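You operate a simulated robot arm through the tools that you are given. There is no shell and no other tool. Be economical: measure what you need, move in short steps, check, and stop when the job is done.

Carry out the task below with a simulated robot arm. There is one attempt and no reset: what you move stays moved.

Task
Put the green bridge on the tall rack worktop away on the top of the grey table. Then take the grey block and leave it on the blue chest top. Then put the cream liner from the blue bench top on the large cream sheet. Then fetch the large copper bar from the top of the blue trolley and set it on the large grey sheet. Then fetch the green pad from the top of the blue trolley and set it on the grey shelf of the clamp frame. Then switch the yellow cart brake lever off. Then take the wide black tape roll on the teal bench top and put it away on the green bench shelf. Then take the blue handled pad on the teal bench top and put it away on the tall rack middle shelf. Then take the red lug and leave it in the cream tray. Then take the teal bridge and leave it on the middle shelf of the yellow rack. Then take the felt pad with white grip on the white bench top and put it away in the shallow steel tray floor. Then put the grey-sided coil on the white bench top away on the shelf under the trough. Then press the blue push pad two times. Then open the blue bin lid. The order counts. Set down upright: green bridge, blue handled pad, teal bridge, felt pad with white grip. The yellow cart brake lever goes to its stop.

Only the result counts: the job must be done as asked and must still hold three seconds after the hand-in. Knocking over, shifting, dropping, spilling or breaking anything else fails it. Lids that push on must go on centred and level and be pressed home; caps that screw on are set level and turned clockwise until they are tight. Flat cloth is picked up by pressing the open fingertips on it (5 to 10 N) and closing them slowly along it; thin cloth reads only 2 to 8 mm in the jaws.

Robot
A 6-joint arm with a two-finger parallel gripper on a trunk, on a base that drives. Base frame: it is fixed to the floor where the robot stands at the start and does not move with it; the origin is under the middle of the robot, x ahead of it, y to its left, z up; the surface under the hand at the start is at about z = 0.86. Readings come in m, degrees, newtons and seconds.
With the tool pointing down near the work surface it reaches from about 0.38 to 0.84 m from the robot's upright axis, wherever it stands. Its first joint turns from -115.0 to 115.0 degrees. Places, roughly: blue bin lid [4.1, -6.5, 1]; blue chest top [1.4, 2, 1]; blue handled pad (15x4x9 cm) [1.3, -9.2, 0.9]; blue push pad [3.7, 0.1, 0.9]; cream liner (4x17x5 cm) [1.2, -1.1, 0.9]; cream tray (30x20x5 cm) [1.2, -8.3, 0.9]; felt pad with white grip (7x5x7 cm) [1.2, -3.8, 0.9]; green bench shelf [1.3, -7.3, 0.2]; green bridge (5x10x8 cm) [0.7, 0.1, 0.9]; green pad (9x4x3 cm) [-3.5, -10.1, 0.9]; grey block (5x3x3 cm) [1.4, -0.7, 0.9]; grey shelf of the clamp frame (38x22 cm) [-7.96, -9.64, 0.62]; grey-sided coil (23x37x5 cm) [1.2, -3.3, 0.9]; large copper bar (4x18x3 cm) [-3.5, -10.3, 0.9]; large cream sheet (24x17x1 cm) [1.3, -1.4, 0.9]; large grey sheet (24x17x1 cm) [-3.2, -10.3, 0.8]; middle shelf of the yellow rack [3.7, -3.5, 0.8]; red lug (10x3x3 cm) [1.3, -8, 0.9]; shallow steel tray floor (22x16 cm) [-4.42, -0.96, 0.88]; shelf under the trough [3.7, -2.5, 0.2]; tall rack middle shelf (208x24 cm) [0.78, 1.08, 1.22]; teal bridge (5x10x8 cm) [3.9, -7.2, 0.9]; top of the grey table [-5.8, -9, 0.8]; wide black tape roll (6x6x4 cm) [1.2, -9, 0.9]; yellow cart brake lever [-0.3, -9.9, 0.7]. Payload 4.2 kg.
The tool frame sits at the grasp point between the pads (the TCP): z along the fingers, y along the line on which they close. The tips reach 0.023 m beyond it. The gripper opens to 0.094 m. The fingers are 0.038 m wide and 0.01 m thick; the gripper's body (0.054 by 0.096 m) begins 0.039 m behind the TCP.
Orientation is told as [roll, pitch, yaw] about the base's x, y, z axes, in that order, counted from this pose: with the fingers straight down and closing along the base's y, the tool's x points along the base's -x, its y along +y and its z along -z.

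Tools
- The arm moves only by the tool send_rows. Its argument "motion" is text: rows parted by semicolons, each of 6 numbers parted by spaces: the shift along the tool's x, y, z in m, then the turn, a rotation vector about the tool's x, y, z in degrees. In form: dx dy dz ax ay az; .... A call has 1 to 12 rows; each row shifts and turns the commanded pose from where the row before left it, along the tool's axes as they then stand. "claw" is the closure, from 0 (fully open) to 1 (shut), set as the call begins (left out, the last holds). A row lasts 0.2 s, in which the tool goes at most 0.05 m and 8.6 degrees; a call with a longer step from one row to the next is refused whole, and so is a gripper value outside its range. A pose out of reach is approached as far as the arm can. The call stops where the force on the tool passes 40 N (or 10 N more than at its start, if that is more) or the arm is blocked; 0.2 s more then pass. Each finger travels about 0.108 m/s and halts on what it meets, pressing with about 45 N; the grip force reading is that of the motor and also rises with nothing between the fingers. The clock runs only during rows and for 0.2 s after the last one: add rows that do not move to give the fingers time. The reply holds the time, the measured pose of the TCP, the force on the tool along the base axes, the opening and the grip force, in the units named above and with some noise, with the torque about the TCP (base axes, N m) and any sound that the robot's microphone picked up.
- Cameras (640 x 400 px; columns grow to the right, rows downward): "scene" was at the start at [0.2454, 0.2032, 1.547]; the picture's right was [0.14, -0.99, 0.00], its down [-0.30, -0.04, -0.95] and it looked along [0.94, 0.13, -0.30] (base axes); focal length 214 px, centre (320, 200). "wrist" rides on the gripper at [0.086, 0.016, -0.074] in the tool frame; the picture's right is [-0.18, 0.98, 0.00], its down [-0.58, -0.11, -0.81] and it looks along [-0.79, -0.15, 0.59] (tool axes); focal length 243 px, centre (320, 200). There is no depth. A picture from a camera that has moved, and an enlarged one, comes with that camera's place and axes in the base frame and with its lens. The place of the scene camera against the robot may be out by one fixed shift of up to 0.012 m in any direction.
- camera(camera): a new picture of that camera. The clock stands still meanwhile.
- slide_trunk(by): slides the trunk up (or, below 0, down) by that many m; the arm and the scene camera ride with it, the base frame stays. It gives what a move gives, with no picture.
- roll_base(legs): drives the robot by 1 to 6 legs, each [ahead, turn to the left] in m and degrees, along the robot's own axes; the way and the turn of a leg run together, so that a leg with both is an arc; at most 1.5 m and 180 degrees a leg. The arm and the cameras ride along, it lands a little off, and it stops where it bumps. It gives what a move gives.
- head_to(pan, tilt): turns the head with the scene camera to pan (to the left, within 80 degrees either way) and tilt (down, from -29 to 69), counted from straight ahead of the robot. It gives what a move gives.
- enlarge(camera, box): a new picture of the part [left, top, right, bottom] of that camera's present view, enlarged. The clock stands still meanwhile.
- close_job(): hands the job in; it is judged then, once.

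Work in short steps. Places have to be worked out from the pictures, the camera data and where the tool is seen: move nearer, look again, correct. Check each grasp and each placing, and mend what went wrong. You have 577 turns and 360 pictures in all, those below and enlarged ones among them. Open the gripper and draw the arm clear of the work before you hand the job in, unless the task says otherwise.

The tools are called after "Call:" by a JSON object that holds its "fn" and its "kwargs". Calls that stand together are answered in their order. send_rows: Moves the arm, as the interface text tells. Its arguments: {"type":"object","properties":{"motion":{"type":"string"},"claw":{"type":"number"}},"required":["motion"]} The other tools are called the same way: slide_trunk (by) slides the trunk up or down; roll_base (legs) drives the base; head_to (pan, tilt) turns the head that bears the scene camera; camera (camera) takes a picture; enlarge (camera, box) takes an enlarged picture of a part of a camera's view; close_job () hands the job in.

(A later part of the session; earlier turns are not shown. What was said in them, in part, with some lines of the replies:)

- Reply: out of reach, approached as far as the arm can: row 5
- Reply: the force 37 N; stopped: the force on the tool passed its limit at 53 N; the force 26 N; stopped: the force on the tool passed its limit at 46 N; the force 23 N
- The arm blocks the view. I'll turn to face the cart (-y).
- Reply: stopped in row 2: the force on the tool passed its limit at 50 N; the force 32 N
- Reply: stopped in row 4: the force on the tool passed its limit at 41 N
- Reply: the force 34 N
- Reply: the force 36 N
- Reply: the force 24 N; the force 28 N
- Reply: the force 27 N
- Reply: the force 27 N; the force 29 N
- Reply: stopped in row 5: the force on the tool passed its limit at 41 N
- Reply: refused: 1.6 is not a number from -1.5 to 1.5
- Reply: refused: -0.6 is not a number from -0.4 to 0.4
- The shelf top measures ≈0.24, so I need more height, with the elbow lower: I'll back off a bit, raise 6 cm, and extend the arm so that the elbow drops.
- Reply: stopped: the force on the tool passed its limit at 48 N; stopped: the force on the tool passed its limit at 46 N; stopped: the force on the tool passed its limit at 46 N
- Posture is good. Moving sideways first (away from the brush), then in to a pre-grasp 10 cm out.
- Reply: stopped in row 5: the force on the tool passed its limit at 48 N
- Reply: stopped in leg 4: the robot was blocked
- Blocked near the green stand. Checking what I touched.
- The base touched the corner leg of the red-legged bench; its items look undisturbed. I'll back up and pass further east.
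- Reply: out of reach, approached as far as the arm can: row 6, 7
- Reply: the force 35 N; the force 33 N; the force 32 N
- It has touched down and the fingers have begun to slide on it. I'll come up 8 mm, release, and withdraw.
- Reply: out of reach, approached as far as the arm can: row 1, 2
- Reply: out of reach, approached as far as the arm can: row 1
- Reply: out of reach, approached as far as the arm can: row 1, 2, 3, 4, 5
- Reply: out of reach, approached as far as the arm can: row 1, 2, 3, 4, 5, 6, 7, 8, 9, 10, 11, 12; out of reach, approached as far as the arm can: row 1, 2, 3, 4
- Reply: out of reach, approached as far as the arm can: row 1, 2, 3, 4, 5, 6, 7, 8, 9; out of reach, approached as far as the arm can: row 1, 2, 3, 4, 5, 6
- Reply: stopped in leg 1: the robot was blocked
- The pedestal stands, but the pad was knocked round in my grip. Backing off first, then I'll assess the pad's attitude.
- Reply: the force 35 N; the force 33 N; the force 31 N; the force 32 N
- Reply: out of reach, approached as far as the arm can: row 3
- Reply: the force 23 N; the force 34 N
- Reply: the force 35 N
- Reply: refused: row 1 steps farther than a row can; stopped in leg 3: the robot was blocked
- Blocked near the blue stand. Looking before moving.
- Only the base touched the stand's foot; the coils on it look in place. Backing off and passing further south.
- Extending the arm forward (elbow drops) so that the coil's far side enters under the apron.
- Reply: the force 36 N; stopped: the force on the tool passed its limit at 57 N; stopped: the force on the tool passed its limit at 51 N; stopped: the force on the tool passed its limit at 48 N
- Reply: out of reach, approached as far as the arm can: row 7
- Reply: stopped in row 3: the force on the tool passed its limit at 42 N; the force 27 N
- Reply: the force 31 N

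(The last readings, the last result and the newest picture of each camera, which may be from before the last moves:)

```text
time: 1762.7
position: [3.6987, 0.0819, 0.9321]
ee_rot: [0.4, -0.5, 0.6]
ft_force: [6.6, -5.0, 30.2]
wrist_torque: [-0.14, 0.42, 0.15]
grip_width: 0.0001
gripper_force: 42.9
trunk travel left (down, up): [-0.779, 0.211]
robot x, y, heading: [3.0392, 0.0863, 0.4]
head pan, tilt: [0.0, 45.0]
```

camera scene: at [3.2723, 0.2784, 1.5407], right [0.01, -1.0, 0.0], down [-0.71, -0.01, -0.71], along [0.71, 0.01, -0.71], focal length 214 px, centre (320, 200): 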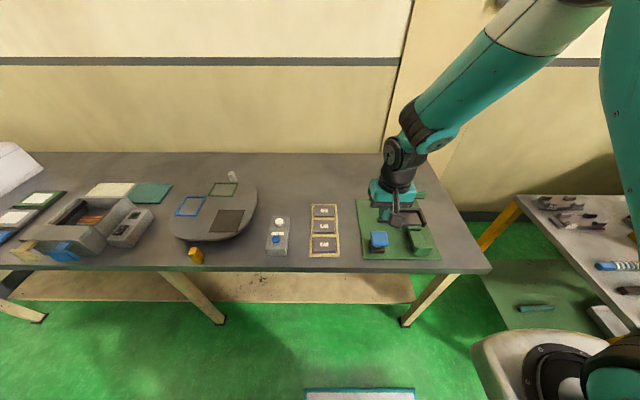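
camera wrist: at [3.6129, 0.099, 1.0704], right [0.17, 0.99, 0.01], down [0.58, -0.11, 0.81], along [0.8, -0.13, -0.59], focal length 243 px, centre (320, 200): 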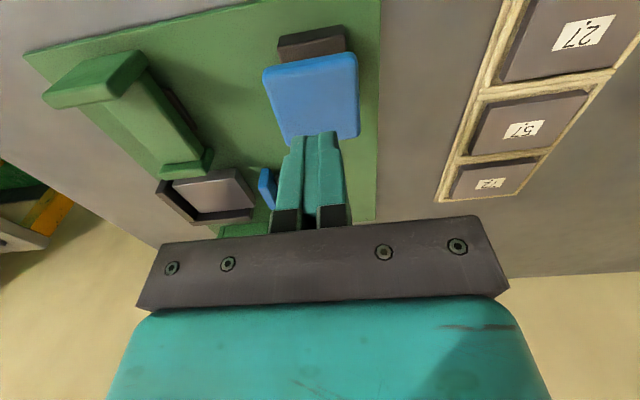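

Second press bottomed at 30 N. Releasing and withdrawing well up, then looking at it.

Call:
{"fn": "send_rows", "kwargs": {"motion": "0 0 -0.01 0 0 0; 0 0 -0.02 0 0 0; 0 0 -0.04 0 0 0; 0 0 -0.04 0 0 0; 0 0 0 0 0 0"}}

Call:
{"fn": "slide_trunk", "kwargs": {"by": 0.15}}

Call:
{"fn": "enlarge", "kwargs": {"camera": "scene", "box": [250, 190, 460, 270]}}

```text
time: 1763.9
position: [3.6959, 0.0833, 1.0403]
ee_rot: [0.3, -0.4, 0.8]
ft_force: [-0.2, -0.6, 0.2]
wrist_torque: [0.03, -0.02, 0.0]
grip_width: 0.0
gripper_force: 42.7
trunk travel left (down, up): [-0.779, 0.211]
robot x, y, heading: [3.0381, 0.0897, 0.2]
head pan, tilt: [0.0, 45.0]
```

```text
time: 1765.7
position: [3.6957, 0.0827, 1.1894]
ee_rot: [0.2, -0.2, 0.8]
ft_force: [-0.5, -0.7, -0.1]
wrist_torque: [0.02, 0.0, 0.01]
grip_width: 0.0
gripper_force: 42.1
trunk travel left (down, up): [-0.929, 0.061]
robot x, y, heading: [3.0382, 0.0899, 0.5]
head pan, tilt: [0.0, 45.0]
```

```text
3.05 times, centred on (355, 230) of scene
camera zoom: at [3.2723, 0.2783, 1.5507], right [0.01, -1.0, 0.0], down [-0.71, -0.01, -0.71], along [0.71, 0.01, -0.71], focal length 654 px, centre (213, 109)
```

zoom: 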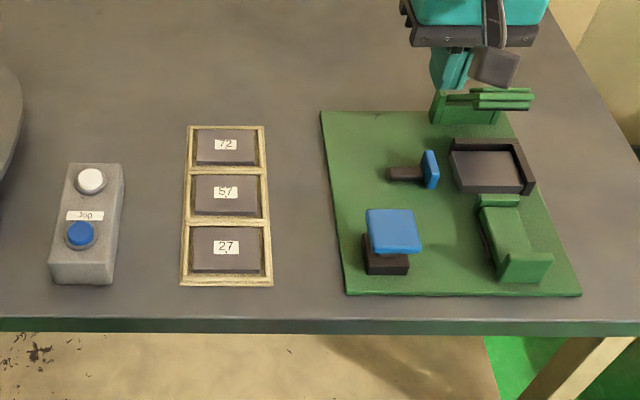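

The pad has sprung back. Last task: the blue bin lid at (4.1, -6.5). Backing off and driving south down the aisle.

Call:
{"fn": "roll_base", "kwargs": {"legs": [[-0.55, 0], [0, -90.5], [1.4, 0], [1.3, 0]]}}

Call:
{"fn": "roll_base", "kwargs": {"legs": [[1.3, 0], [1.3, 0], [1.1, 0]]}}

```text
time: 1785.5
position: [2.5087, -3.3316, 1.1894]
ee_rot: [0.2, -0.3, -90.4]
ft_force: [0.7, -0.2, 0.0]
wrist_torque: [-0.01, -0.02, 0.03]
grip_width: 0.0
gripper_force: 42.6
trunk travel left (down, up): [-0.929, 0.061]
robot x, y, heading: [2.5258, -2.6757, -90.7]
head pan, tilt: [0.0, 45.0]
```

```text
time: 1803.4
position: [2.2746, -7.0202, 1.1895]
ee_rot: [0.3, -0.3, -93.0]
ft_force: [0.9, 0.3, -0.6]
wrist_torque: [0.0, 0.04, 0.0]
grip_width: 0.0
gripper_force: 42.7
trunk travel left (down, up): [-0.929, 0.061]
robot x, y, heading: [2.3231, -6.3642, -93.6]
head pan, tilt: [0.0, 45.0]
```

Call:
{"fn": "roll_base", "kwargs": {"legs": [[0, 93], [0.55, 0]]}}

Call:
{"fn": "head_to", "kwargs": {"pan": 0, "tilt": 35}}

Call:
{"fn": "camera", "kwargs": {"camera": "scene"}}

```text
time: 1810.4
position: [3.5186, -6.421, 1.1891]
ee_rot: [0.3, -0.3, -2.1]
ft_force: [0.0, -0.2, 0.6]
wrist_torque: [0.02, -0.01, 0.01]
grip_width: 0.0001
gripper_force: 42.2
trunk travel left (down, up): [-0.929, 0.061]
robot x, y, heading: [2.8624, -6.3856, -2.2]
head pan, tilt: [0.0, 45.0]
```

```text
time: 1811.1
position: [3.5186, -6.4202, 1.1894]
ee_rot: [0.3, -0.3, -2.1]
ft_force: [-0.2, -0.3, -0.1]
wrist_torque: [0.0, 0.0, 0.02]
grip_width: 0.0
gripper_force: 42.6
trunk travel left (down, up): [-0.929, 0.061]
robot x, y, heading: [2.8621, -6.3893, -2.3]
head pan, tilt: [0.0, 35.0]
```

```text
39 pictures are left
camera scene: at [3.1116, -6.2062, 1.5655], right [-0.04, -1.0, 0.0], down [-0.57, 0.02, -0.82], along [0.82, -0.03, -0.57], focal length 214 px, centre (320, 200)
```

scene: 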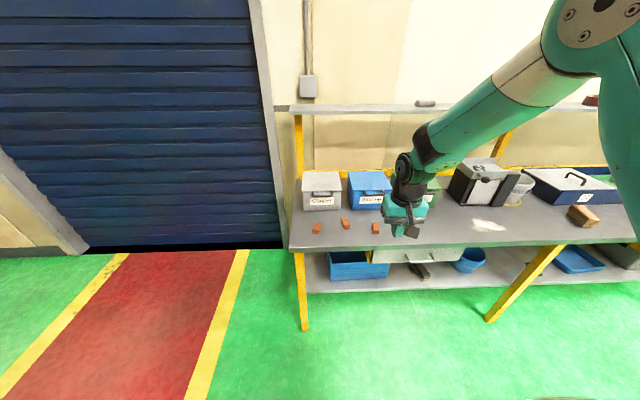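

Call:
{"fn": "enlarge", "kwargs": {"camera": "scene", "box": [290, 155, 460, 255]}}

```text
3.76 times, centred on (375, 205) of scene
camera zoom: at [3.1116, -6.2062, 1.5655], right [-0.04, -1.0, 0.0], down [-0.57, 0.02, -0.82], along [0.82, -0.03, -0.57], focal length 807 px, centre (113, 181)
```

zoom: 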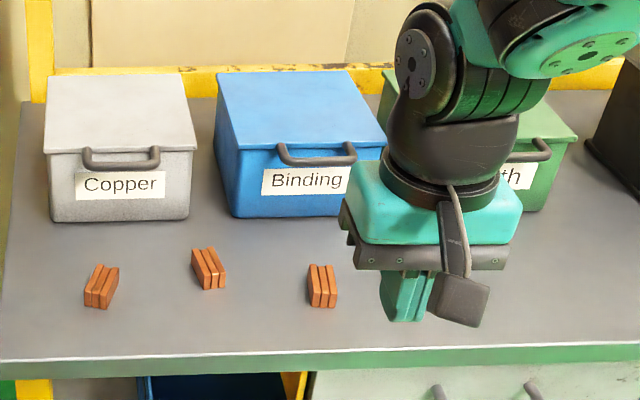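

The blue "Binding" bin has a lid hinged at the back and a black bar handle on its front edge at about (3.99, -6.51). I'll come closer and look at the handle with the wrist camera.

Call:
{"fn": "roll_base", "kwargs": {"legs": [[0, 2], [0.3, 0]]}}

Call:
{"fn": "send_rows", "kwargs": {"motion": "0.03 -0.03 0 0 0 0; 0.03 -0.03 0 0 0 0; 0.03 -0.03 0 0 0 0; 0 0 0 0 0 0"}}

Call:
{"fn": "camera", "kwargs": {"camera": "wrist"}}

Call:
{"fn": "enlarge", "kwargs": {"camera": "scene", "box": [290, 150, 460, 270]}}

```text
time: 1813.5
position: [3.8154, -6.3956, 1.1884]
ee_rot: [0.4, -0.3, 0.3]
ft_force: [-0.3, -0.2, 0.2]
wrist_torque: [0.02, -0.04, -0.03]
grip_width: 0.0001
gripper_force: 42.5
trunk travel left (down, up): [-0.929, 0.061]
robot x, y, heading: [3.1595, -6.3887, 0.2]
head pan, tilt: [0.0, 35.0]
```

```text
time: 1814.5
position: [3.7229, -6.4874, 1.1912]
ee_rot: [0.2, -0.3, 0.1]
ft_force: [-0.4, 0.1, -0.1]
wrist_torque: [0.01, -0.03, 0.0]
grip_width: 0.0003
gripper_force: 42.6
trunk travel left (down, up): [-0.929, 0.061]
robot x, y, heading: [3.1571, -6.3874, -0.2]
head pan, tilt: [0.0, 35.0]
```

```text
37 pictures are left
camera wrist: at [3.6354, -6.4708, 1.2622], right [0.18, 0.98, 0.01], down [0.58, -0.11, 0.81], along [0.8, -0.14, -0.59], focal length 243 px, centre (320, 200)
```

wrist: 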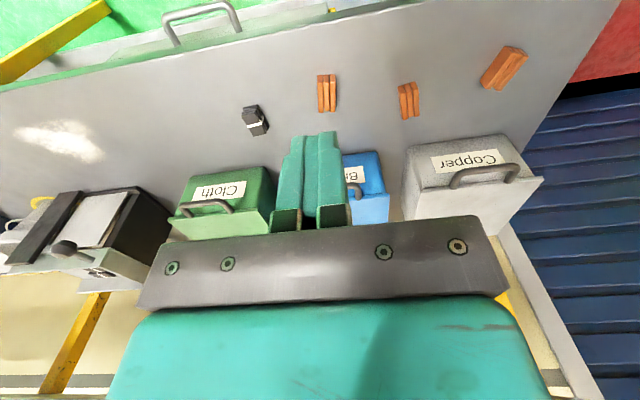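

```text
3.33 times, centred on (375, 210) of scene
camera zoom: at [3.3999, -6.1981, 1.5656], right [0.0, -1.0, 0.0], down [-0.57, 0.0, -0.82], along [0.82, 0.0, -0.57], focal length 715 px, centre (137, 167)
```

zoom: 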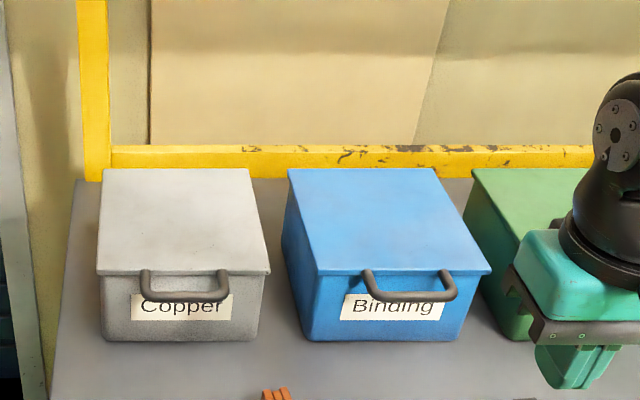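

The handle is a U-bar standing about 4 cm out in front of the lid edge (bar x≈3.968, y≈-6.50), with a 3 cm gap. I'll pinch the bar with a vertical tool closing along x and swing the lid up. Moving closer and turning the tool.

Call:
{"fn": "roll_base", "kwargs": {"legs": [[0.14, 0]]}}

Call:
{"fn": "send_rows", "kwargs": {"motion": "0 0 0 0 0 -8.18; 0 0 0 0 0 -8.18; 0 0 0 0 0 -8.18; 0 0 0 0 0 -8.18; 0 0 0 0 0 -8.18; 0 0 0 0 0 -8.18; 0 0 0 0 0 -8.18; 0 0 0 0 0 -8.18; 0 0 0 0 0 -8.18; 0 0 0 0 0 -8.18; 0 0 0 0 0 -8.18; 0 0 0 0 0 0", "claw": 0.6}}

Call:
{"fn": "camera", "kwargs": {"camera": "scene"}}

```text
time: 1815.9
position: [3.8668, -6.4844, 1.1884]
ee_rot: [0.3, -0.4, 0.4]
ft_force: [-0.7, -0.9, 0.3]
wrist_torque: [0.03, 0.0, -0.04]
grip_width: 0.0003
gripper_force: 42.5
trunk travel left (down, up): [-0.929, 0.061]
robot x, y, heading: [3.3, -6.3905, 0.1]
head pan, tilt: [0.0, 35.0]
```

```text
time: 1818.5
position: [3.8668, -6.4833, 1.1881]
ee_rot: [-0.3, -0.3, 90.5]
ft_force: [0.6, -0.5, -0.4]
wrist_torque: [-0.05, 0.01, 0.0]
grip_width: 0.0377
gripper_force: 0.0
trunk travel left (down, up): [-0.929, 0.061]
robot x, y, heading: [3.2974, -6.3906, 0.0]
head pan, tilt: [0.0, 35.0]
```

```text
35 pictures are left
camera scene: at [3.5415, -6.1971, 1.5655], right [0.0, -1.0, 0.0], down [-0.57, 0.0, -0.82], along [0.82, 0.0, -0.57], focal length 214 px, centre (320, 200)
```

scene: 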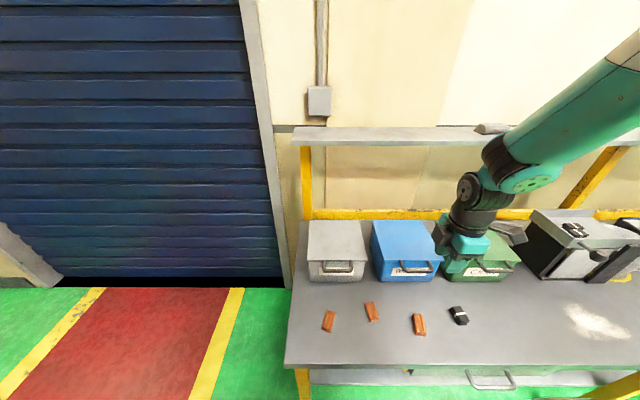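

Call:
{"fn": "enlarge", "kwargs": {"camera": "scene", "box": [360, 205, 480, 295]}}

```text
4.44 times, centred on (420, 250) of scene
camera zoom: at [3.5415, -6.1971, 1.5655], right [0.0, -1.0, 0.0], down [-0.57, 0.0, -0.82], along [0.82, 0.0, -0.57], focal length 953 px, centre (-124, -22)
```

zoom: 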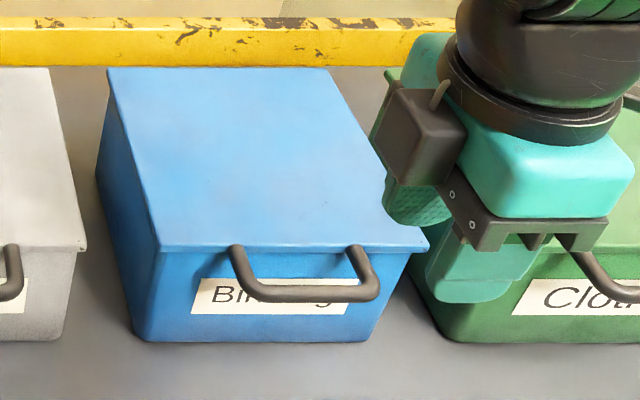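

Triangulated: bar at (3.972, -6.507, 0.991). Moving above it and lowering partway.

Call:
{"fn": "send_rows", "kwargs": {"motion": "0.0083 -0.035 0 0 0 0; 0.0083 -0.035 0 0 0 0; 0.0083 -0.035 0 0 0 0; 0 0 0 0 0 0"}}

Call:
{"fn": "slide_trunk", "kwargs": {"by": -0.13}}

Call:
{"fn": "camera", "kwargs": {"camera": "wrist"}}

Call:
{"fn": "enlarge", "kwargs": {"camera": "scene", "box": [350, 170, 500, 290]}}

```text
time: 1819.5
position: [3.9711, -6.5066, 1.1919]
ee_rot: [-0.3, -0.3, 90.4]
ft_force: [0.6, -0.3, 0.4]
wrist_torque: [0.0, 0.02, 0.01]
grip_width: 0.0377
gripper_force: 0.1
trunk travel left (down, up): [-0.929, 0.061]
robot x, y, heading: [3.3005, -6.3868, 0.2]
head pan, tilt: [0.0, 35.0]
```

```text
time: 1821.1
position: [3.9715, -6.5072, 1.0616]
ee_rot: [-0.2, -0.3, 90.4]
ft_force: [-0.5, 0.3, 1.4]
wrist_torque: [0.01, 0.02, 0.02]
grip_width: 0.0374
gripper_force: 0.1
trunk travel left (down, up): [-0.799, 0.191]
robot x, y, heading: [3.3008, -6.3875, 0.1]
head pan, tilt: [0.0, 35.0]
```

```text
33 pictures are left
camera wrist: at [3.9533, -6.5932, 1.1341], right [-0.98, 0.18, 0.0], down [0.1, 0.58, 0.81], along [0.15, 0.8, -0.59], focal length 243 px, centre (320, 200)
```

wrist: 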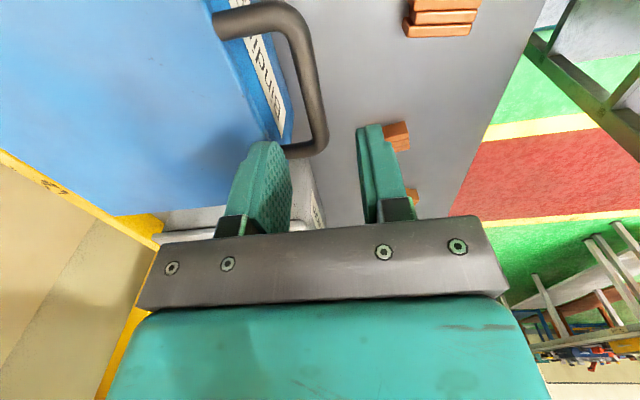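

```text
3.33 times, centred on (425, 230) of scene
camera zoom: at [3.5415, -6.1971, 1.4356], right [0.0, -1.0, 0.0], down [-0.57, 0.0, -0.82], along [0.82, 0.0, -0.57], focal length 715 px, centre (-30, 100)
```

zoom: 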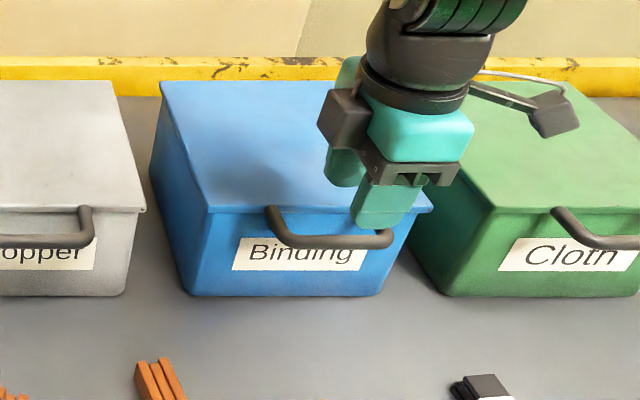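

Bar is at x≈3.978, y≈-6.513. Small correction and down to straddle it.

Call:
{"fn": "send_rows", "kwargs": {"motion": "0.005 -0.006 0.015 0 0 0; 0 0 0.02 0 0 0; 0 0 0.015 0 0 0; 0 0 0.008 0 0 0; 0 0 0 0 0 0"}}

Call:
{"fn": "camera", "kwargs": {"camera": "wrist"}}

```text
time: 1822.3
position: [3.9761, -6.5124, 1.0034]
ee_rot: [-0.3, -0.4, 90.4]
ft_force: [-0.2, -0.8, -0.1]
wrist_torque: [0.05, 0.01, -0.03]
grip_width: 0.0374
gripper_force: 0.2
trunk travel left (down, up): [-0.799, 0.191]
robot x, y, heading: [3.3011, -6.3867, -0.2]
head pan, tilt: [0.0, 35.0]
```

```text
31 pictures are left
camera wrist: at [3.958, -6.5991, 1.0769], right [-0.98, 0.18, 0.0], down [0.1, 0.58, 0.81], along [0.15, 0.8, -0.59], focal length 243 px, centre (320, 200)
```

wrist: 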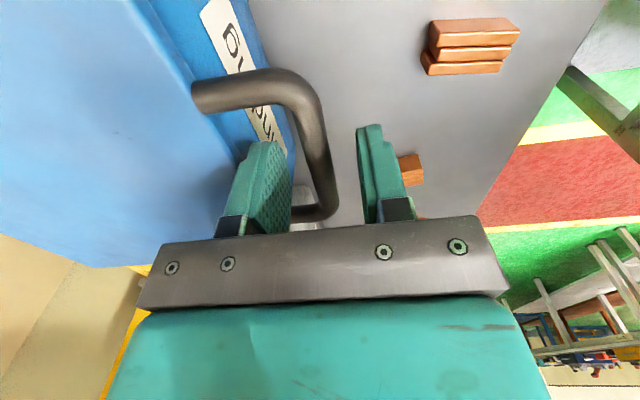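

The inner finger is inside the handle loop. Closing and lifting along the arc.

Call:
{"fn": "send_rows", "kwargs": {"motion": "0 0 0 0 0 0; 0 0 0 0 0 0; 0 0 0 0 0 0; 0 0 0 0 0 0", "claw": 1}}

Call:
{"fn": "send_rows", "kwargs": {"motion": "0 -0.0023 -0.033 0 0 0; 0 -0.0069 -0.0324 0 0 0; 0 0 0 0 0 0"}}

Call:
{"fn": "enlarge", "kwargs": {"camera": "scene", "box": [350, 150, 500, 290]}}

```text
time: 1823.3
position: [3.9746, -6.5132, 1.0029]
ee_rot: [-0.3, -0.4, 90.4]
ft_force: [4.2, 2.2, -2.0]
wrist_torque: [0.17, -0.12, -1.34]
grip_width: 0.0126
gripper_force: 44.7
trunk travel left (down, up): [-0.799, 0.191]
robot x, y, heading: [3.3009, -6.3878, 0.0]
head pan, tilt: [0.0, 35.0]
```

```text
time: 1824.1
position: [3.9838, -6.5142, 1.0679]
ee_rot: [-0.1, -0.3, 90.3]
ft_force: [-10.6, -5.5, 1.2]
wrist_torque: [-0.64, 0.29, -1.02]
grip_width: 0.0128
gripper_force: 45.2
trunk travel left (down, up): [-0.799, 0.191]
robot x, y, heading: [3.3051, -6.3896, 0.1]
head pan, tilt: [0.0, 35.0]
```

```text
2.86 times, centred on (425, 220) of scene
camera zoom: at [3.5409, -6.1976, 1.4357], right [0.0, -1.0, 0.0], down [-0.57, 0.0, -0.82], along [0.82, 0.0, -0.57], focal length 613 px, centre (20, 143)
```

zoom: 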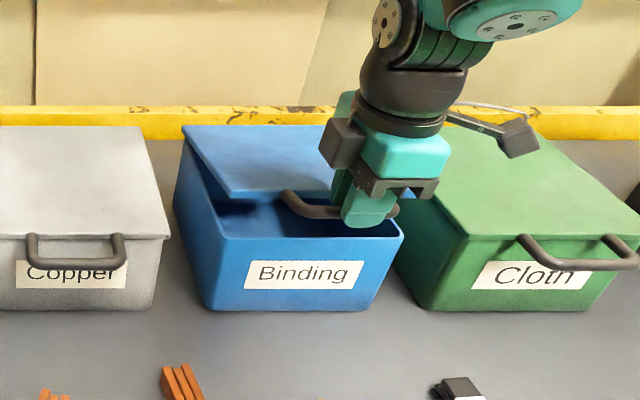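

The lid is lifting. Continuing along the arc.

Call:
{"fn": "send_rows", "kwargs": {"motion": "0 -0.0113 -0.0311 0 0 0; 0 -0.0155 -0.0292 0 0 0; 0 0 0 0 0 0"}}

Call:
{"fn": "send_rows", "kwargs": {"motion": "0 -0.0195 -0.0268 0 0 0; 0 -0.023 -0.0238 0 0 0; 0 0 0 0 0 0"}}

Call:
{"fn": "camera", "kwargs": {"camera": "scene"}}

```text
time: 1824.9
position: [4.0101, -6.5116, 1.1297]
ee_rot: [-0.3, -0.3, 90.3]
ft_force: [-27.6, -12.9, 15.6]
wrist_torque: [-0.76, 0.51, -0.93]
grip_width: 0.0127
gripper_force: 44.9
trunk travel left (down, up): [-0.799, 0.191]
robot x, y, heading: [3.3006, -6.3855, -0.0]
head pan, tilt: [0.0, 35.0]
```

```text
time: 1825.7
position: [4.0524, -6.5131, 1.1832]
ee_rot: [-0.4, -0.4, 90.5]
ft_force: [-15.0, 1.1, 16.1]
wrist_torque: [0.29, 0.16, -1.68]
grip_width: 0.0126
gripper_force: 44.9
trunk travel left (down, up): [-0.799, 0.191]
robot x, y, heading: [3.3023, -6.3871, -0.1]
head pan, tilt: [0.0, 35.0]
```

```text
29 pictures are left
camera scene: at [3.5398, -6.1969, 1.4358], right [0.0, -1.0, 0.0], down [-0.57, 0.0, -0.82], along [0.82, 0.0, -0.57], focal length 214 px, centre (320, 200)
```

scene: 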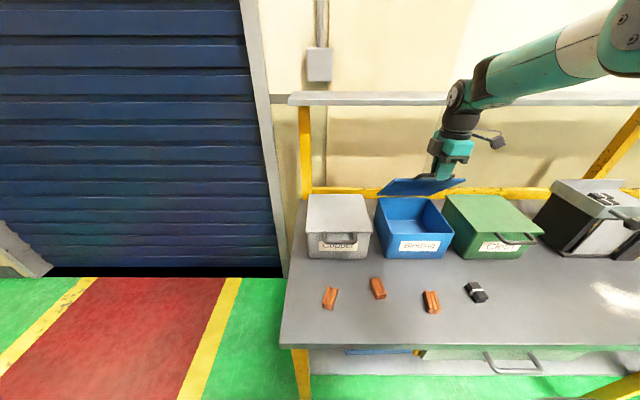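

About 48° open. Continuing to ~72°.

Call:
{"fn": "send_rows", "kwargs": {"motion": "0 -0.0261 -0.0204 0 0 0; 0 -0.0287 -0.0166 0 0 0; 0 0 0 0 0 0"}}

Call:
{"fn": "send_rows", "kwargs": {"motion": "0 -0.0307 -0.0124 0 0 0; 0 0 0 0 0 0"}}

Call:
{"fn": "enlarge", "kwargs": {"camera": "scene", "box": [340, 60, 520, 270]}}

```text
time: 1826.5
position: [4.1066, -6.5136, 1.2193]
ee_rot: [-0.5, -0.4, 90.4]
ft_force: [-6.6, -0.6, 16.0]
wrist_torque: [0.17, -0.02, -1.42]
grip_width: 0.0124
gripper_force: 45.4
trunk travel left (down, up): [-0.799, 0.191]
robot x, y, heading: [3.3027, -6.3919, 0.0]
head pan, tilt: [0.0, 35.0]
```

```text
time: 1827.1
position: [4.1383, -6.5122, 1.2334]
ee_rot: [-0.5, -0.2, 90.4]
ft_force: [-4.9, -4.2, 17.4]
wrist_torque: [-0.13, -0.02, -1.21]
grip_width: 0.0124
gripper_force: 45.1
trunk travel left (down, up): [-0.799, 0.191]
robot x, y, heading: [3.3047, -6.3917, 0.1]
head pan, tilt: [0.0, 35.0]
```

```text
1.90 times, centred on (430, 165) of scene
camera zoom: at [3.5404, -6.1974, 1.4358], right [0.0, -1.0, 0.0], down [-0.57, 0.0, -0.82], along [0.82, 0.0, -0.57], focal length 408 px, centre (110, 267)
```

zoom: 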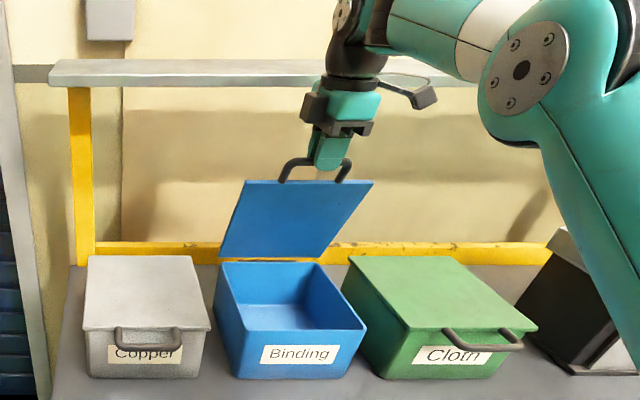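

Call:
{"fn": "send_rows", "kwargs": {"motion": "0 -0.0321 -0.008 0 0 0; 0 0 0 0 0 0"}}

Call:
{"fn": "send_rows", "kwargs": {"motion": "0 -0.0329 -0.0035 0 0 0; 0 0 0 0 0 0"}}

Call:
{"fn": "enlarge", "kwargs": {"camera": "scene", "box": [340, 60, 520, 270]}}

```text
time: 1827.7
position: [4.1607, -6.5115, 1.2345]
ee_rot: [0.0, -0.4, 90.4]
ft_force: [0.2, 1.1, -9.0]
wrist_torque: [-0.08, 0.07, -1.3]
grip_width: 0.0127
gripper_force: 45.2
out of reach, approached as far as the arm can: row 1
trunk travel left (down, up): [-0.799, 0.191]
robot x, y, heading: [3.3011, -6.3831, 0.2]
head pan, tilt: [0.0, 35.0]
```

```text
time: 1828.3
position: [4.161, -6.5124, 1.2339]
ee_rot: [0.0, -0.3, 90.4]
ft_force: [4.0, 1.1, -21.6]
wrist_torque: [-0.03, 0.03, -1.4]
grip_width: 0.0126
gripper_force: 45.8
out of reach, approached as far as the arm can: row 1
trunk travel left (down, up): [-0.799, 0.191]
robot x, y, heading: [3.3031, -6.387, -0.1]
head pan, tilt: [0.0, 35.0]
```

```text
1.90 times, centred on (430, 165) of scene
camera zoom: at [3.5428, -6.1972, 1.435], right [0.0, -1.0, 0.0], down [-0.57, 0.0, -0.82], along [0.82, 0.0, -0.57], focal length 408 px, centre (110, 267)
```

zoom: 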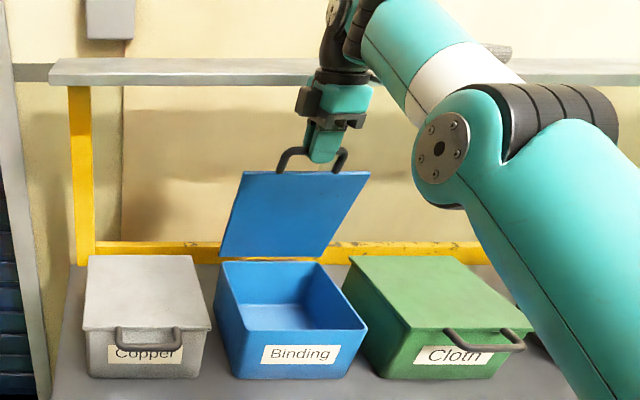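

Arm reach limit at ~77°. I'll push the rest by driving the base slightly forward while holding the handle.

Call:
{"fn": "slide_trunk", "kwargs": {"by": 0.005}}

Call:
{"fn": "roll_base", "kwargs": {"legs": [[0.04, 0]]}}

Call:
{"fn": "roll_base", "kwargs": {"legs": [[0.03, 0]]}}

Call:
{"fn": "camera", "kwargs": {"camera": "scene"}}

```text
time: 1828.8
position: [4.1613, -6.5127, 1.2386]
ee_rot: [0.0, -0.3, 90.4]
ft_force: [8.2, 1.2, -34.5]
wrist_torque: [0.0, -0.08, -1.41]
grip_width: 0.0125
gripper_force: 45.6
trunk travel left (down, up): [-0.804, 0.186]
robot x, y, heading: [3.3013, -6.3875, 0.0]
head pan, tilt: [0.0, 35.0]
```

```text
time: 1829.7
position: [4.1993, -6.5133, 1.2454]
ee_rot: [-0.7, -0.2, 90.3]
ft_force: [-2.2, 4.2, 18.8]
wrist_torque: [0.13, 0.03, -1.26]
grip_width: 0.0125
gripper_force: 44.8
trunk travel left (down, up): [-0.804, 0.186]
robot x, y, heading: [3.3393, -6.3878, -0.1]
head pan, tilt: [0.0, 35.0]
```

```text
time: 1830.5
position: [4.2055, -6.5128, 1.2484]
ee_rot: [0.6, -0.4, 89.8]
ft_force: [-26.8, 3.7, 1.4]
wrist_torque: [-0.06, -1.51, -0.01]
grip_width: 0.0123
gripper_force: 45.3
trunk travel left (down, up): [-0.804, 0.186]
robot x, y, heading: [3.3557, -6.3897, -0.0]
head pan, tilt: [0.0, 35.0]
stopped in leg 1: the force on the tool passed its limit at 117 N (the readings are from after the stop); the commanded pose is now the measured one
```

```text
26 pictures are left
camera scene: at [3.592, -6.1971, 1.4408], right [0.0, -1.0, 0.0], down [-0.57, 0.0, -0.82], along [0.82, 0.0, -0.57], focal length 214 px, centre (320, 200)
```

scene: 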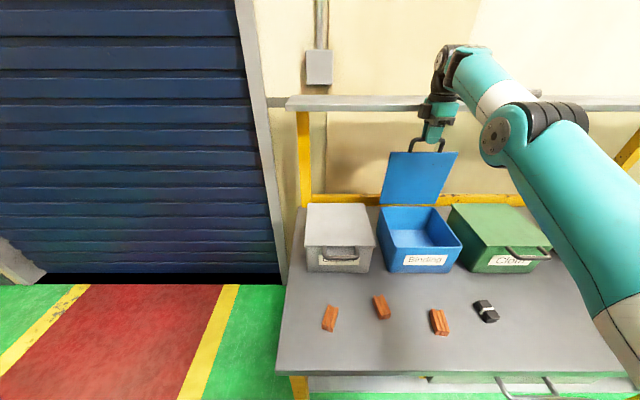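

High force: either the lid's stop or the hand against the shelf. Checking closely.

Call:
{"fn": "enlarge", "kwargs": {"camera": "scene", "box": [360, 40, 500, 240]}}

Call:
{"fn": "camera", "kwargs": {"camera": "wrist"}}

```text
2.00 times, centred on (430, 140) of scene
camera zoom: at [3.592, -6.1971, 1.4408], right [0.0, -1.0, 0.0], down [-0.57, 0.0, -0.82], along [0.82, 0.0, -0.57], focal length 429 px, centre (100, 320)
```

zoom: 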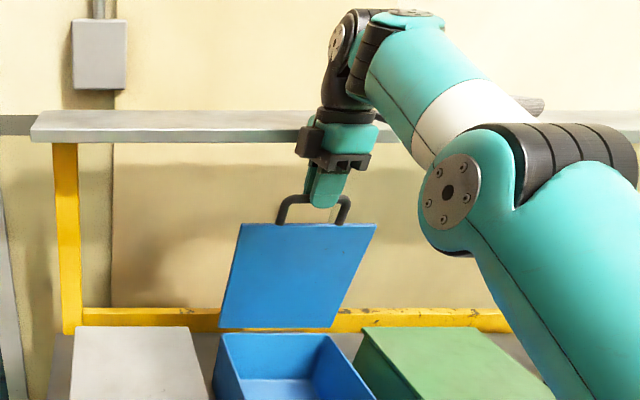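

```text
24 pictures are left
camera wrist: at [4.1893, -6.5985, 1.3212], right [-0.98, 0.19, 0.01], down [0.12, 0.58, 0.81], along [0.14, 0.8, -0.59], focal length 243 px, centre (320, 200)
```

wrist: 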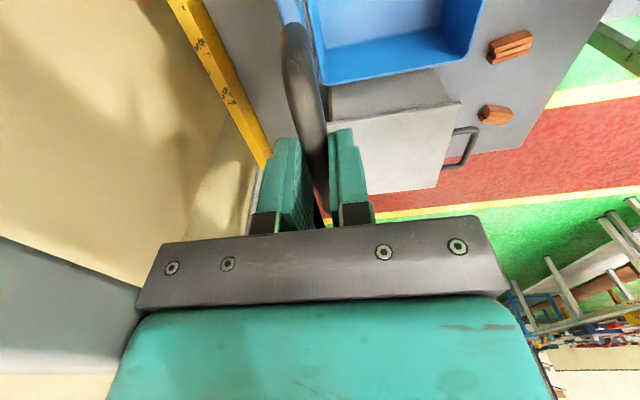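

The gripper body is touching the upper shelf edge. I'll ease back 1 cm and lean the hand back toward the robot about the bar axis to gain clearance.

Call:
{"fn": "roll_base", "kwargs": {"legs": [[-0.012, 0]]}}

Call:
{"fn": "send_rows", "kwargs": {"motion": "0 0 0 7.5 0 0; 0 0 0 7.5 0 0; 0 0 0 0 0 0"}}

```text
time: 1831.2
position: [4.197, -6.5126, 1.2477]
ee_rot: [0.3, -0.4, 90.0]
ft_force: [0.0, 2.9, 6.6]
wrist_torque: [0.02, -0.1, -0.02]
grip_width: 0.0125
gripper_force: 44.3
trunk travel left (down, up): [-0.804, 0.186]
robot x, y, heading: [3.3407, -6.3887, 0.0]
head pan, tilt: [0.0, 35.0]
```

```text
time: 1832.0
position: [4.2007, -6.513, 1.2482]
ee_rot: [-12.2, -0.5, 89.7]
ft_force: [0.7, -6.9, -5.0]
wrist_torque: [0.51, -0.02, 0.77]
grip_width: 0.0125
gripper_force: 44.5
out of reach, approached as far as the arm can: row 2
trunk travel left (down, up): [-0.804, 0.186]
robot x, y, heading: [3.3415, -6.3829, -0.1]
head pan, tilt: [0.0, 35.0]
```

The hand now leans back 12°. Driving 3 cm forward to take the lid past vertical.

Call:
{"fn": "roll_base", "kwargs": {"legs": [[0.03, 0]]}}

Call:
{"fn": "send_rows", "kwargs": {"motion": "0 0 0 6 0 0; 0 0 0 6 0 0; 0 0 0 0 0 0"}}

Call:
{"fn": "enlarge", "kwargs": {"camera": "scene", "box": [350, 40, 500, 240]}}

```text
time: 1832.9
position: [4.2157, -6.5129, 1.2488]
ee_rot: [-11.7, 0.0, 89.9]
ft_force: [-26.1, 2.6, 2.1]
wrist_torque: [1.33, -1.13, -0.44]
grip_width: 0.0125
gripper_force: 45.2
trunk travel left (down, up): [-0.804, 0.186]
robot x, y, heading: [3.3617, -6.3873, 0.1]
head pan, tilt: [0.0, 35.0]
stopped in leg 1: the force on the tool passed its limit at 101 N (the readings are from after the stop); the commanded pose is now the measured one
```

```text
time: 1833.7
position: [4.2196, -6.5119, 1.2473]
ee_rot: [-19.7, -0.2, 90.1]
ft_force: [-1.1, 3.0, -29.8]
wrist_torque: [-0.63, 0.15, -0.42]
grip_width: 0.0124
gripper_force: 45.1
out of reach, approached as far as the arm can: row 2
trunk travel left (down, up): [-0.804, 0.186]
robot x, y, heading: [3.3634, -6.3871, -0.0]
head pan, tilt: [0.0, 35.0]
```

```text
2.00 times, centred on (425, 140) of scene
camera zoom: at [3.604, -6.1974, 1.4398], right [0.0, -1.0, 0.0], down [-0.57, 0.0, -0.82], along [0.82, 0.0, -0.57], focal length 429 px, centre (110, 320)
```

zoom: 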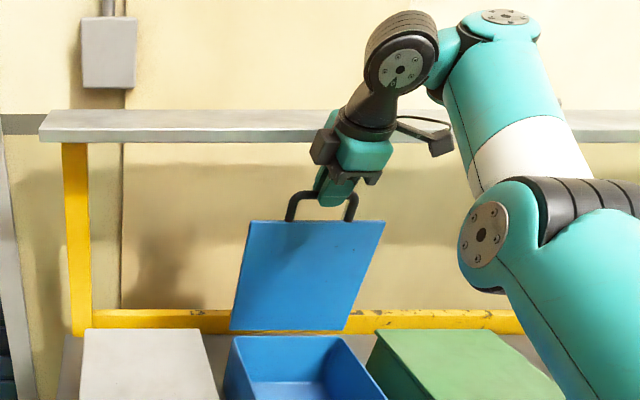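

Call:
{"fn": "send_rows", "kwargs": {"motion": "0 0 0.004 6 0 0; 0 0 0 0 0 0"}}

Call:
{"fn": "roll_base", "kwargs": {"legs": [[0.02, 0]]}}

Call:
{"fn": "send_rows", "kwargs": {"motion": "0 0 0 6 0 0; 0 0 0 0 0 0"}}

Call:
{"fn": "roll_base", "kwargs": {"legs": [[0.02, 0]]}}

```text
time: 1834.3
position: [4.2204, -6.5114, 1.2485]
ee_rot: [-19.8, -0.3, 90.0]
ft_force: [0.5, 4.0, -37.4]
wrist_torque: [0.15, 0.15, -0.02]
grip_width: 0.0125
gripper_force: 45.2
out of reach, approached as far as the arm can: row 1
trunk travel left (down, up): [-0.804, 0.186]
robot x, y, heading: [3.3644, -6.386, 0.0]
head pan, tilt: [0.0, 35.0]
```

```text
time: 1835.0
position: [4.2233, -6.5134, 1.2496]
ee_rot: [-19.8, -0.3, 90.0]
ft_force: [-19.8, 1.5, 0.7]
wrist_torque: [0.53, -0.92, -0.63]
grip_width: 0.0125
gripper_force: 45.2
trunk travel left (down, up): [-0.804, 0.186]
robot x, y, heading: [3.3664, -6.388, 0.0]
head pan, tilt: [0.0, 35.0]
stopped in leg 1: the force on the tool passed its limit at 95 N (the readings are from after the stop); the commanded pose is now the measured one
```

```text
time: 1835.6
position: [4.2217, -6.5111, 1.2498]
ee_rot: [-19.7, -0.2, 90.0]
ft_force: [-20.4, 2.2, 3.6]
wrist_torque: [0.42, -1.12, -0.69]
grip_width: 0.0125
gripper_force: 45.1
out of reach, approached as far as the arm can: row 1
trunk travel left (down, up): [-0.804, 0.186]
robot x, y, heading: [3.3704, -6.3867, 0.2]
head pan, tilt: [0.0, 35.0]
```

```text
time: 1836.3
position: [4.2229, -6.5133, 1.2493]
ee_rot: [-19.6, -0.1, 90.2]
ft_force: [-37.7, 3.6, -1.4]
wrist_torque: [0.9, -1.99, -0.92]
grip_width: 0.0126
gripper_force: 44.7
trunk travel left (down, up): [-0.804, 0.186]
robot x, y, heading: [3.3698, -6.3872, -0.0]
head pan, tilt: [0.0, 35.0]
stopped in leg 1: the force on the tool passed its limit at 72 N (the readings are from after the stop); the commanded pose is now the measured one
```

The contact is 5 cm above the TCP, i.e. the hand on the shelf edge, not the lid's stop. I'll ease back, open the fingers around the bar so that the lid rests on the front finger, and see which way it leans.

Call:
{"fn": "roll_base", "kwargs": {"legs": [[-0.012, 0]]}}

Call:
{"fn": "send_rows", "kwargs": {"motion": "0 0 0 0 0 0; 0 0 0 0 0 0", "claw": 0.75}}

Call:
{"fn": "enlarge", "kwargs": {"camera": "wrist", "box": [200, 0, 440, 240]}}

```text
time: 1837.1
position: [4.2128, -6.5118, 1.249]
ee_rot: [-19.7, -0.1, 90.0]
ft_force: [1.0, 1.0, 15.6]
wrist_torque: [0.13, -0.25, -0.21]
grip_width: 0.0125
gripper_force: 44.9
trunk travel left (down, up): [-0.804, 0.186]
robot x, y, heading: [3.3567, -6.3848, -0.0]
head pan, tilt: [0.0, 35.0]
```

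```text
time: 1837.7
position: [4.2136, -6.512, 1.2485]
ee_rot: [-19.7, -0.1, 90.2]
ft_force: [-0.5, 0.6, -0.5]
wrist_torque: [-0.02, 0.02, 0.0]
grip_width: 0.0236
gripper_force: 0.0
trunk travel left (down, up): [-0.804, 0.186]
robot x, y, heading: [3.3573, -6.3844, -0.0]
head pan, tilt: [0.0, 35.0]
```

```text
1.67 times, centred on (320, 120) of wrist
camera zoom: at [4.172, -6.5988, 1.3121], right [-0.93, 0.18, -0.33], down [-0.17, 0.58, 0.8], along [0.34, 0.79, -0.51], focal length 404 px, centre (320, 333)
```

zoom: 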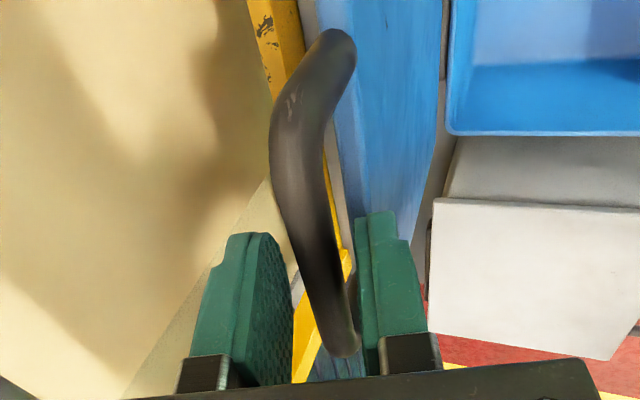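

Almost no load on the fingers. Opening further to see whether the lid stays up.

Call:
{"fn": "send_rows", "kwargs": {"motion": "0 0 0 0 0 0; 0 0 0 0 0 0; 0 0 0 0 0 0", "claw": 0.2}}

Call:
{"fn": "enlarge", "kwargs": {"camera": "wrist", "box": [200, 0, 440, 240]}}

```text
time: 1838.5
position: [4.2135, -6.5126, 1.2486]
ee_rot: [-19.7, -0.1, 90.0]
ft_force: [0.5, 1.0, 0.3]
wrist_torque: [-0.05, -0.01, -0.01]
grip_width: 0.0751
gripper_force: 0.1
trunk travel left (down, up): [-0.804, 0.186]
robot x, y, heading: [3.352, -6.3867, -0.0]
head pan, tilt: [0.0, 35.0]
```

```text
1.67 times, centred on (320, 120) of wrist
camera zoom: at [4.172, -6.5988, 1.3122], right [-0.93, 0.18, -0.33], down [-0.17, 0.58, 0.8], along [0.34, 0.79, -0.51], focal length 404 px, centre (320, 333)
```

zoom: 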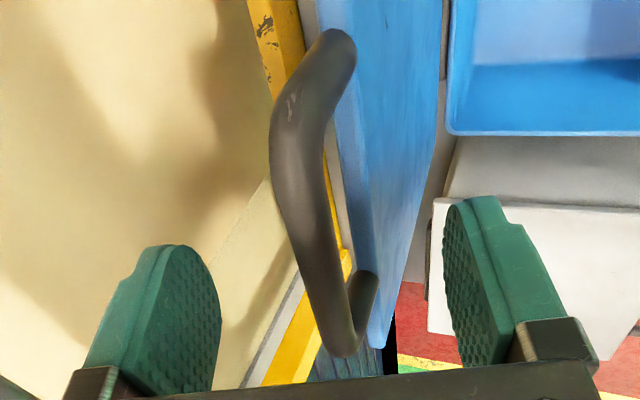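

The lid holds its position by itself at nearly vertical. I'll withdraw and then push it a bit further from the front with closed fingertips, to open it fully.

Call:
{"fn": "send_rows", "kwargs": {"motion": "0 0 -0.03 0 0 0; 0 0 -0.03 0 0 0; 0 0.03 -0.03 0 0 0; 0 0.04 0 0 0 0; 0 0.04 0 -6.6 0 0; 0 0.04 0 -6.6 0 0; 0 0.04 0 -6.6 0 0; 0 0 0 0 0 0"}}

Call:
{"fn": "send_rows", "kwargs": {"motion": "0 0 0 0 0 8.2; 0 0 0 0 0 8.2; 0 0 0 0 0 8.2; 0 0 0 0 0 8.2; 0 0 0 0 0 8.2; 0 0 0 0 0 8.2; 0 0 0 0 0 8.2; 0 0 0 0 0 8.2; 0 0 0 0 0 8.2; 0 0 0 0 0 8.2; 0 0 0 0 0 8.2; 0 0 0 0 0 0", "claw": 1}}

Call:
{"fn": "camera", "kwargs": {"camera": "scene"}}

```text
time: 1840.3
position: [4.0686, -6.5164, 1.3281]
ee_rot: [0.4, -0.2, 90.0]
ft_force: [0.3, -0.2, 0.1]
wrist_torque: [0.0, 0.01, 0.03]
grip_width: 0.0754
gripper_force: 0.1
out of reach, approached as far as the arm can: row 3, 4, 5, 6
trunk travel left (down, up): [-0.804, 0.186]
robot x, y, heading: [3.3553, -6.3869, -0.2]
head pan, tilt: [0.0, 35.0]
```

```text
time: 1842.9
position: [4.0717, -6.5171, 1.3271]
ee_rot: [0.0, 0.3, -0.3]
ft_force: [0.2, 0.5, 0.2]
wrist_torque: [-0.02, -0.02, 0.04]
grip_width: 0.0
gripper_force: 42.3
trunk travel left (down, up): [-0.804, 0.186]
robot x, y, heading: [3.3576, -6.3862, 0.1]
head pan, tilt: [0.0, 35.0]
```

```text
20 pictures are left
camera scene: at [3.5983, -6.1976, 1.4405], right [0.0, -1.0, 0.0], down [-0.57, 0.0, -0.82], along [0.82, 0.0, -0.57], focal length 214 px, centre (320, 200)
```

scene: 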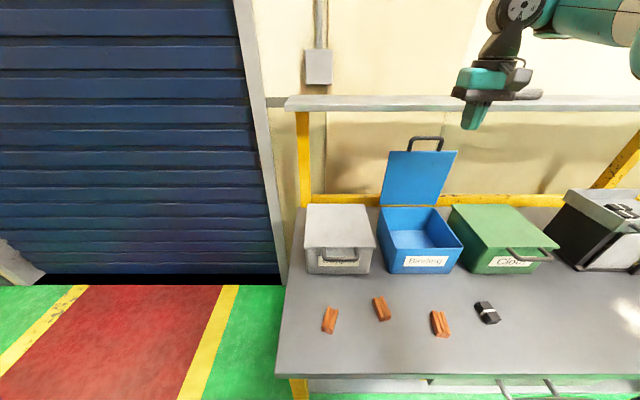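

The lid stands open. A gentle extra push from the front to bring it well past vertical: pitching the tool 45° and approaching the lid face.

Call:
{"fn": "send_rows", "kwargs": {"motion": "0 0 0 0 -7.5 0; 0 0 0 0 -7.5 0; 0 0 0 0 -7.5 0; 0 0 0 0 -7.5 0; 0 0 0 0 -7.5 0; 0 0 0 0 -7.5 0; 0.0156 0 0.0325 0 0 0; 0.0156 0 0.0325 0 0 0; 0.0156 0 0.0325 0 0 0; 0.0156 0 0.0325 0 0 0; 0.0156 0 0.0325 0 0 0; 0 0 0 0 0 0"}}

Call:
{"fn": "send_rows", "kwargs": {"motion": "-0.00707 0 0.00707 0 0 0; -0.00707 0 0.00707 0 0 0; -0.00707 0 0.00707 0 0 0; -0.00707 0 0.00707 0 0 0; -0.00707 0 0.00707 0 0 0; 0 0 0 0 0 0"}}

Call:
{"fn": "camera", "kwargs": {"camera": "scene"}}

```text
time: 1845.5
position: [4.1823, -6.5552, 1.3972]
ee_rot: [1.0, -35.2, -0.3]
ft_force: [0.0, 0.3, -0.3]
wrist_torque: [0.0, -0.02, 0.0]
grip_width: 0.0
gripper_force: 42.5
out of reach, approached as far as the arm can: row 1, 2, 3, 4, 5, 6, 7, 8, 9, 10, 11
trunk travel left (down, up): [-0.804, 0.186]
robot x, y, heading: [3.3588, -6.3881, 0.1]
head pan, tilt: [0.0, 35.0]
```

```text
time: 1846.9
position: [4.234, -6.5576, 1.3991]
ee_rot: [0.3, -36.9, -0.2]
ft_force: [-0.5, -0.5, -0.7]
wrist_torque: [-0.01, 0.01, -0.01]
grip_width: 0.0
gripper_force: 41.7
out of reach, approached as far as the arm can: row 1
trunk travel left (down, up): [-0.804, 0.186]
robot x, y, heading: [3.3581, -6.385, -0.0]
head pan, tilt: [0.0, 35.0]
```

```text
19 pictures are left
camera scene: at [3.5983, -6.1977, 1.4405], right [0.0, -1.0, 0.0], down [-0.57, 0.0, -0.82], along [0.82, 0.0, -0.57], focal length 214 px, centre (320, 200)
```

scene: 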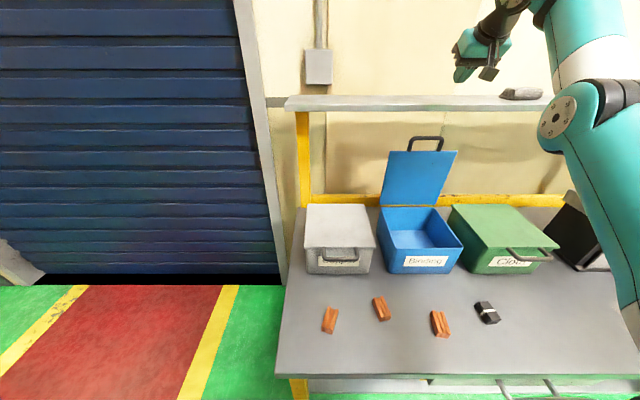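

The arm took an awkward posture, so I'll back the base off, restore a vertical tool with the elbow up, and then push with a vertical tool instead.

Call:
{"fn": "roll_base", "kwargs": {"legs": [[-0.4, 0]]}}

Call:
{"fn": "send_rows", "kwargs": {"motion": "0 0 0 0 7.4 0; 0 0 0 0 7.4 0; 0 0 0 0 7.4 0; 0 0 0 0 7.4 0; 0 0 0 0 7.4 0; 0 0 0 0 0 0"}}

Call:
{"fn": "send_rows", "kwargs": {"motion": "0.04 0.02 0.04 0 0 0; 0.04 0.02 0.04 0 0 0; 0.04 0.02 0.03 0 0 0; 0.04 0 0.03 0 0 0; 0 0 0.03 0 0 0; 0 0 0 0 0 0"}}

```text
time: 1849.4
position: [3.8359, -6.5523, 1.3986]
ee_rot: [0.3, -36.9, 0.1]
ft_force: [-0.1, 0.7, 0.0]
wrist_torque: [0.0, -0.01, 0.03]
grip_width: 0.0
gripper_force: 42.4
trunk travel left (down, up): [-0.804, 0.186]
robot x, y, heading: [2.9565, -6.3952, 0.7]
head pan, tilt: [0.0, 35.0]
```

```text
time: 1850.8
position: [3.766, -6.5802, 1.3585]
ee_rot: [-2.8, -2.2, -0.4]
ft_force: [0.0, -0.4, 0.4]
wrist_torque: [-0.04, -0.03, 0.01]
grip_width: 0.0001
gripper_force: 42.5
out of reach, approached as far as the arm can: row 1, 2, 3, 4, 5
trunk travel left (down, up): [-0.804, 0.186]
robot x, y, heading: [2.9605, -6.3893, 0.5]
head pan, tilt: [0.0, 35.0]
```

```text
refused: row 1 steps farther than a row can; nothing moved
```

Call:
{"fn": "send_rows", "kwargs": {"motion": "-0.049 0 0 0 0 0; -0.049 0 0 0 0 0; -0.049 0 0 0 0 0; -0.049 0 0 0 0 0; -0.049 0 0 0 0 0; -0.049 0 0 0 0 0; 0.049 0 0 0 0 0; 0.049 0 0 0 0 0; 0.049 0 0 0 0 0; 0.049 0 0 0 0 0; 0.049 0 0 0 0 0; 0.049 0 0 0 0 0"}}

Call:
{"fn": "send_rows", "kwargs": {"motion": "0.04 0.01 0.02 0 0 0; 0.04 0.01 0.02 0 0 0; 0.04 0.01 0.02 0 0 0; 0 0 0 0 0 0"}}

```text
time: 1851.1
position: [3.7747, -6.5759, 1.3527]
ee_rot: [-2.8, -3.4, -0.4]
ft_force: [11.0, -1.5, -17.4]
wrist_torque: [-0.1, -0.87, 0.04]
grip_width: 0.0001
gripper_force: 42.5
out of reach, approached as far as the arm can: row 1
trunk travel left (down, up): [-0.804, 0.186]
robot x, y, heading: [2.9621, -6.3867, 0.2]
head pan, tilt: [0.0, 35.0]
stopped in row 1: the force on the tool passed its limit at 75 N (the readings are from after the stop); the commanded pose is now the measured one
```

```text
time: 1852.1
position: [3.7035, -6.5572, 1.3168]
ee_rot: [-2.7, -2.8, -0.4]
ft_force: [0.7, 0.1, -0.2]
wrist_torque: [0.0, -0.01, 0.0]
grip_width: 0.0
gripper_force: 41.8
out of reach, approached as far as the arm can: row 2, 3
trunk travel left (down, up): [-0.804, 0.186]
robot x, y, heading: [2.9551, -6.3898, 0.4]
head pan, tilt: [0.0, 35.0]
```

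Unexpected contact; checking the posture with a picture.

Call:
{"fn": "camera", "kwargs": {"camera": "scene"}}

```text
18 pictures are left
camera scene: at [3.1983, -6.1971, 1.4405], right [0.01, -1.0, 0.0], down [-0.57, 0.0, -0.82], along [0.82, 0.0, -0.57], focal length 214 px, centre (320, 200)
```

scene: 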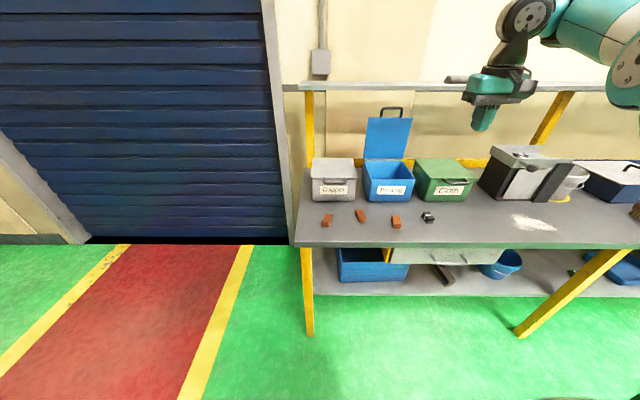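

The lid stands open on its own and nothing else was disturbed. I'll open the gripper, back away clear of the bench, and take a last look.

Call:
{"fn": "send_rows", "kwargs": {"motion": "0 0 0 0 0 0; 0 0 0 0 0 0; 0 0 0 0 0 0", "claw": 0}}

Call:
{"fn": "roll_base", "kwargs": {"legs": [[-0.45, 0]]}}

Call:
{"fn": "enlarge", "kwargs": {"camera": "scene", "box": [280, 90, 520, 250]}}

```text
time: 1852.9
position: [3.7033, -6.5566, 1.3168]
ee_rot: [-2.7, -2.9, -0.4]
ft_force: [-0.2, -0.3, 0.1]
wrist_torque: [0.01, -0.02, -0.03]
grip_width: 0.0944
gripper_force: 0.0
trunk travel left (down, up): [-0.804, 0.186]
robot x, y, heading: [2.9602, -6.3885, 0.5]
head pan, tilt: [0.0, 35.0]
```

```text
time: 1855.6
position: [3.257, -6.5538, 1.3165]
ee_rot: [-2.8, -3.0, 0.3]
ft_force: [-0.1, -0.1, -0.5]
wrist_torque: [0.0, -0.05, 0.0]
grip_width: 0.0941
gripper_force: 0.0
trunk travel left (down, up): [-0.804, 0.186]
robot x, y, heading: [2.5057, -6.3909, 1.0]
head pan, tilt: [0.0, 35.0]
```

```text
2.50 times, centred on (400, 170) of scene
camera zoom: at [2.7476, -6.1995, 1.4405], right [0.02, -1.0, 0.0], down [-0.57, -0.01, -0.82], along [0.82, 0.01, -0.57], focal length 536 px, centre (120, 275)
```

zoom: 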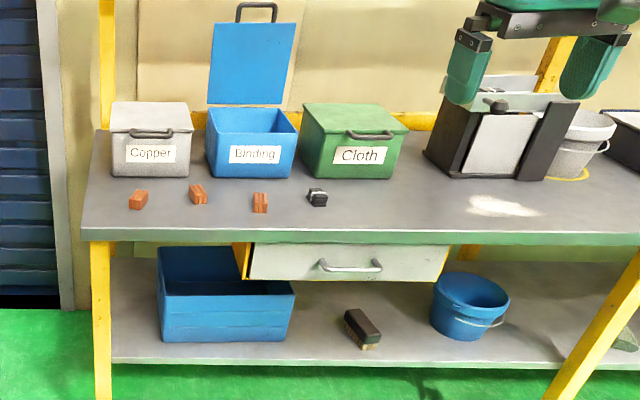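

The lid is open and steady, the gripper is open and the arm is clear of the work. Handing in.

Call:
{"fn": "close_job", "kwargs": {}}

```text
The job is handed in.
```

I carried out all fourteen steps in the order given and handed the job in. I don't know the verdict; the hand-in reply gave none.

- **Blue bin lid:** it is open to about vertical and holds there by itself. I could not push it further because the hand met the shelf above the bin.
- **Bumps on the way:** the base touched a red bucket, the clamp frame, the red-legged bench, the control pedestal and the blue coil stand. Each looked unmoved afterwards, though I did not recheck the clamp frame. While opening the lid I also pressed hard against the shelf edge above the bin, with force peaks around 100 N.
- **Felt pad with white grip:** it was knocked round in my grip at the pedestal. I set it flat on the red-legged bench, gripped it again and placed it upright in the steel tray.
- **Yellow cart brake lever:** it was hard against a stop when pressed down, so I took up as off. I swung it up until it would go no further.
- **Blue push pad:** I pressed it fully down twice, with a full release between. No click was reported.
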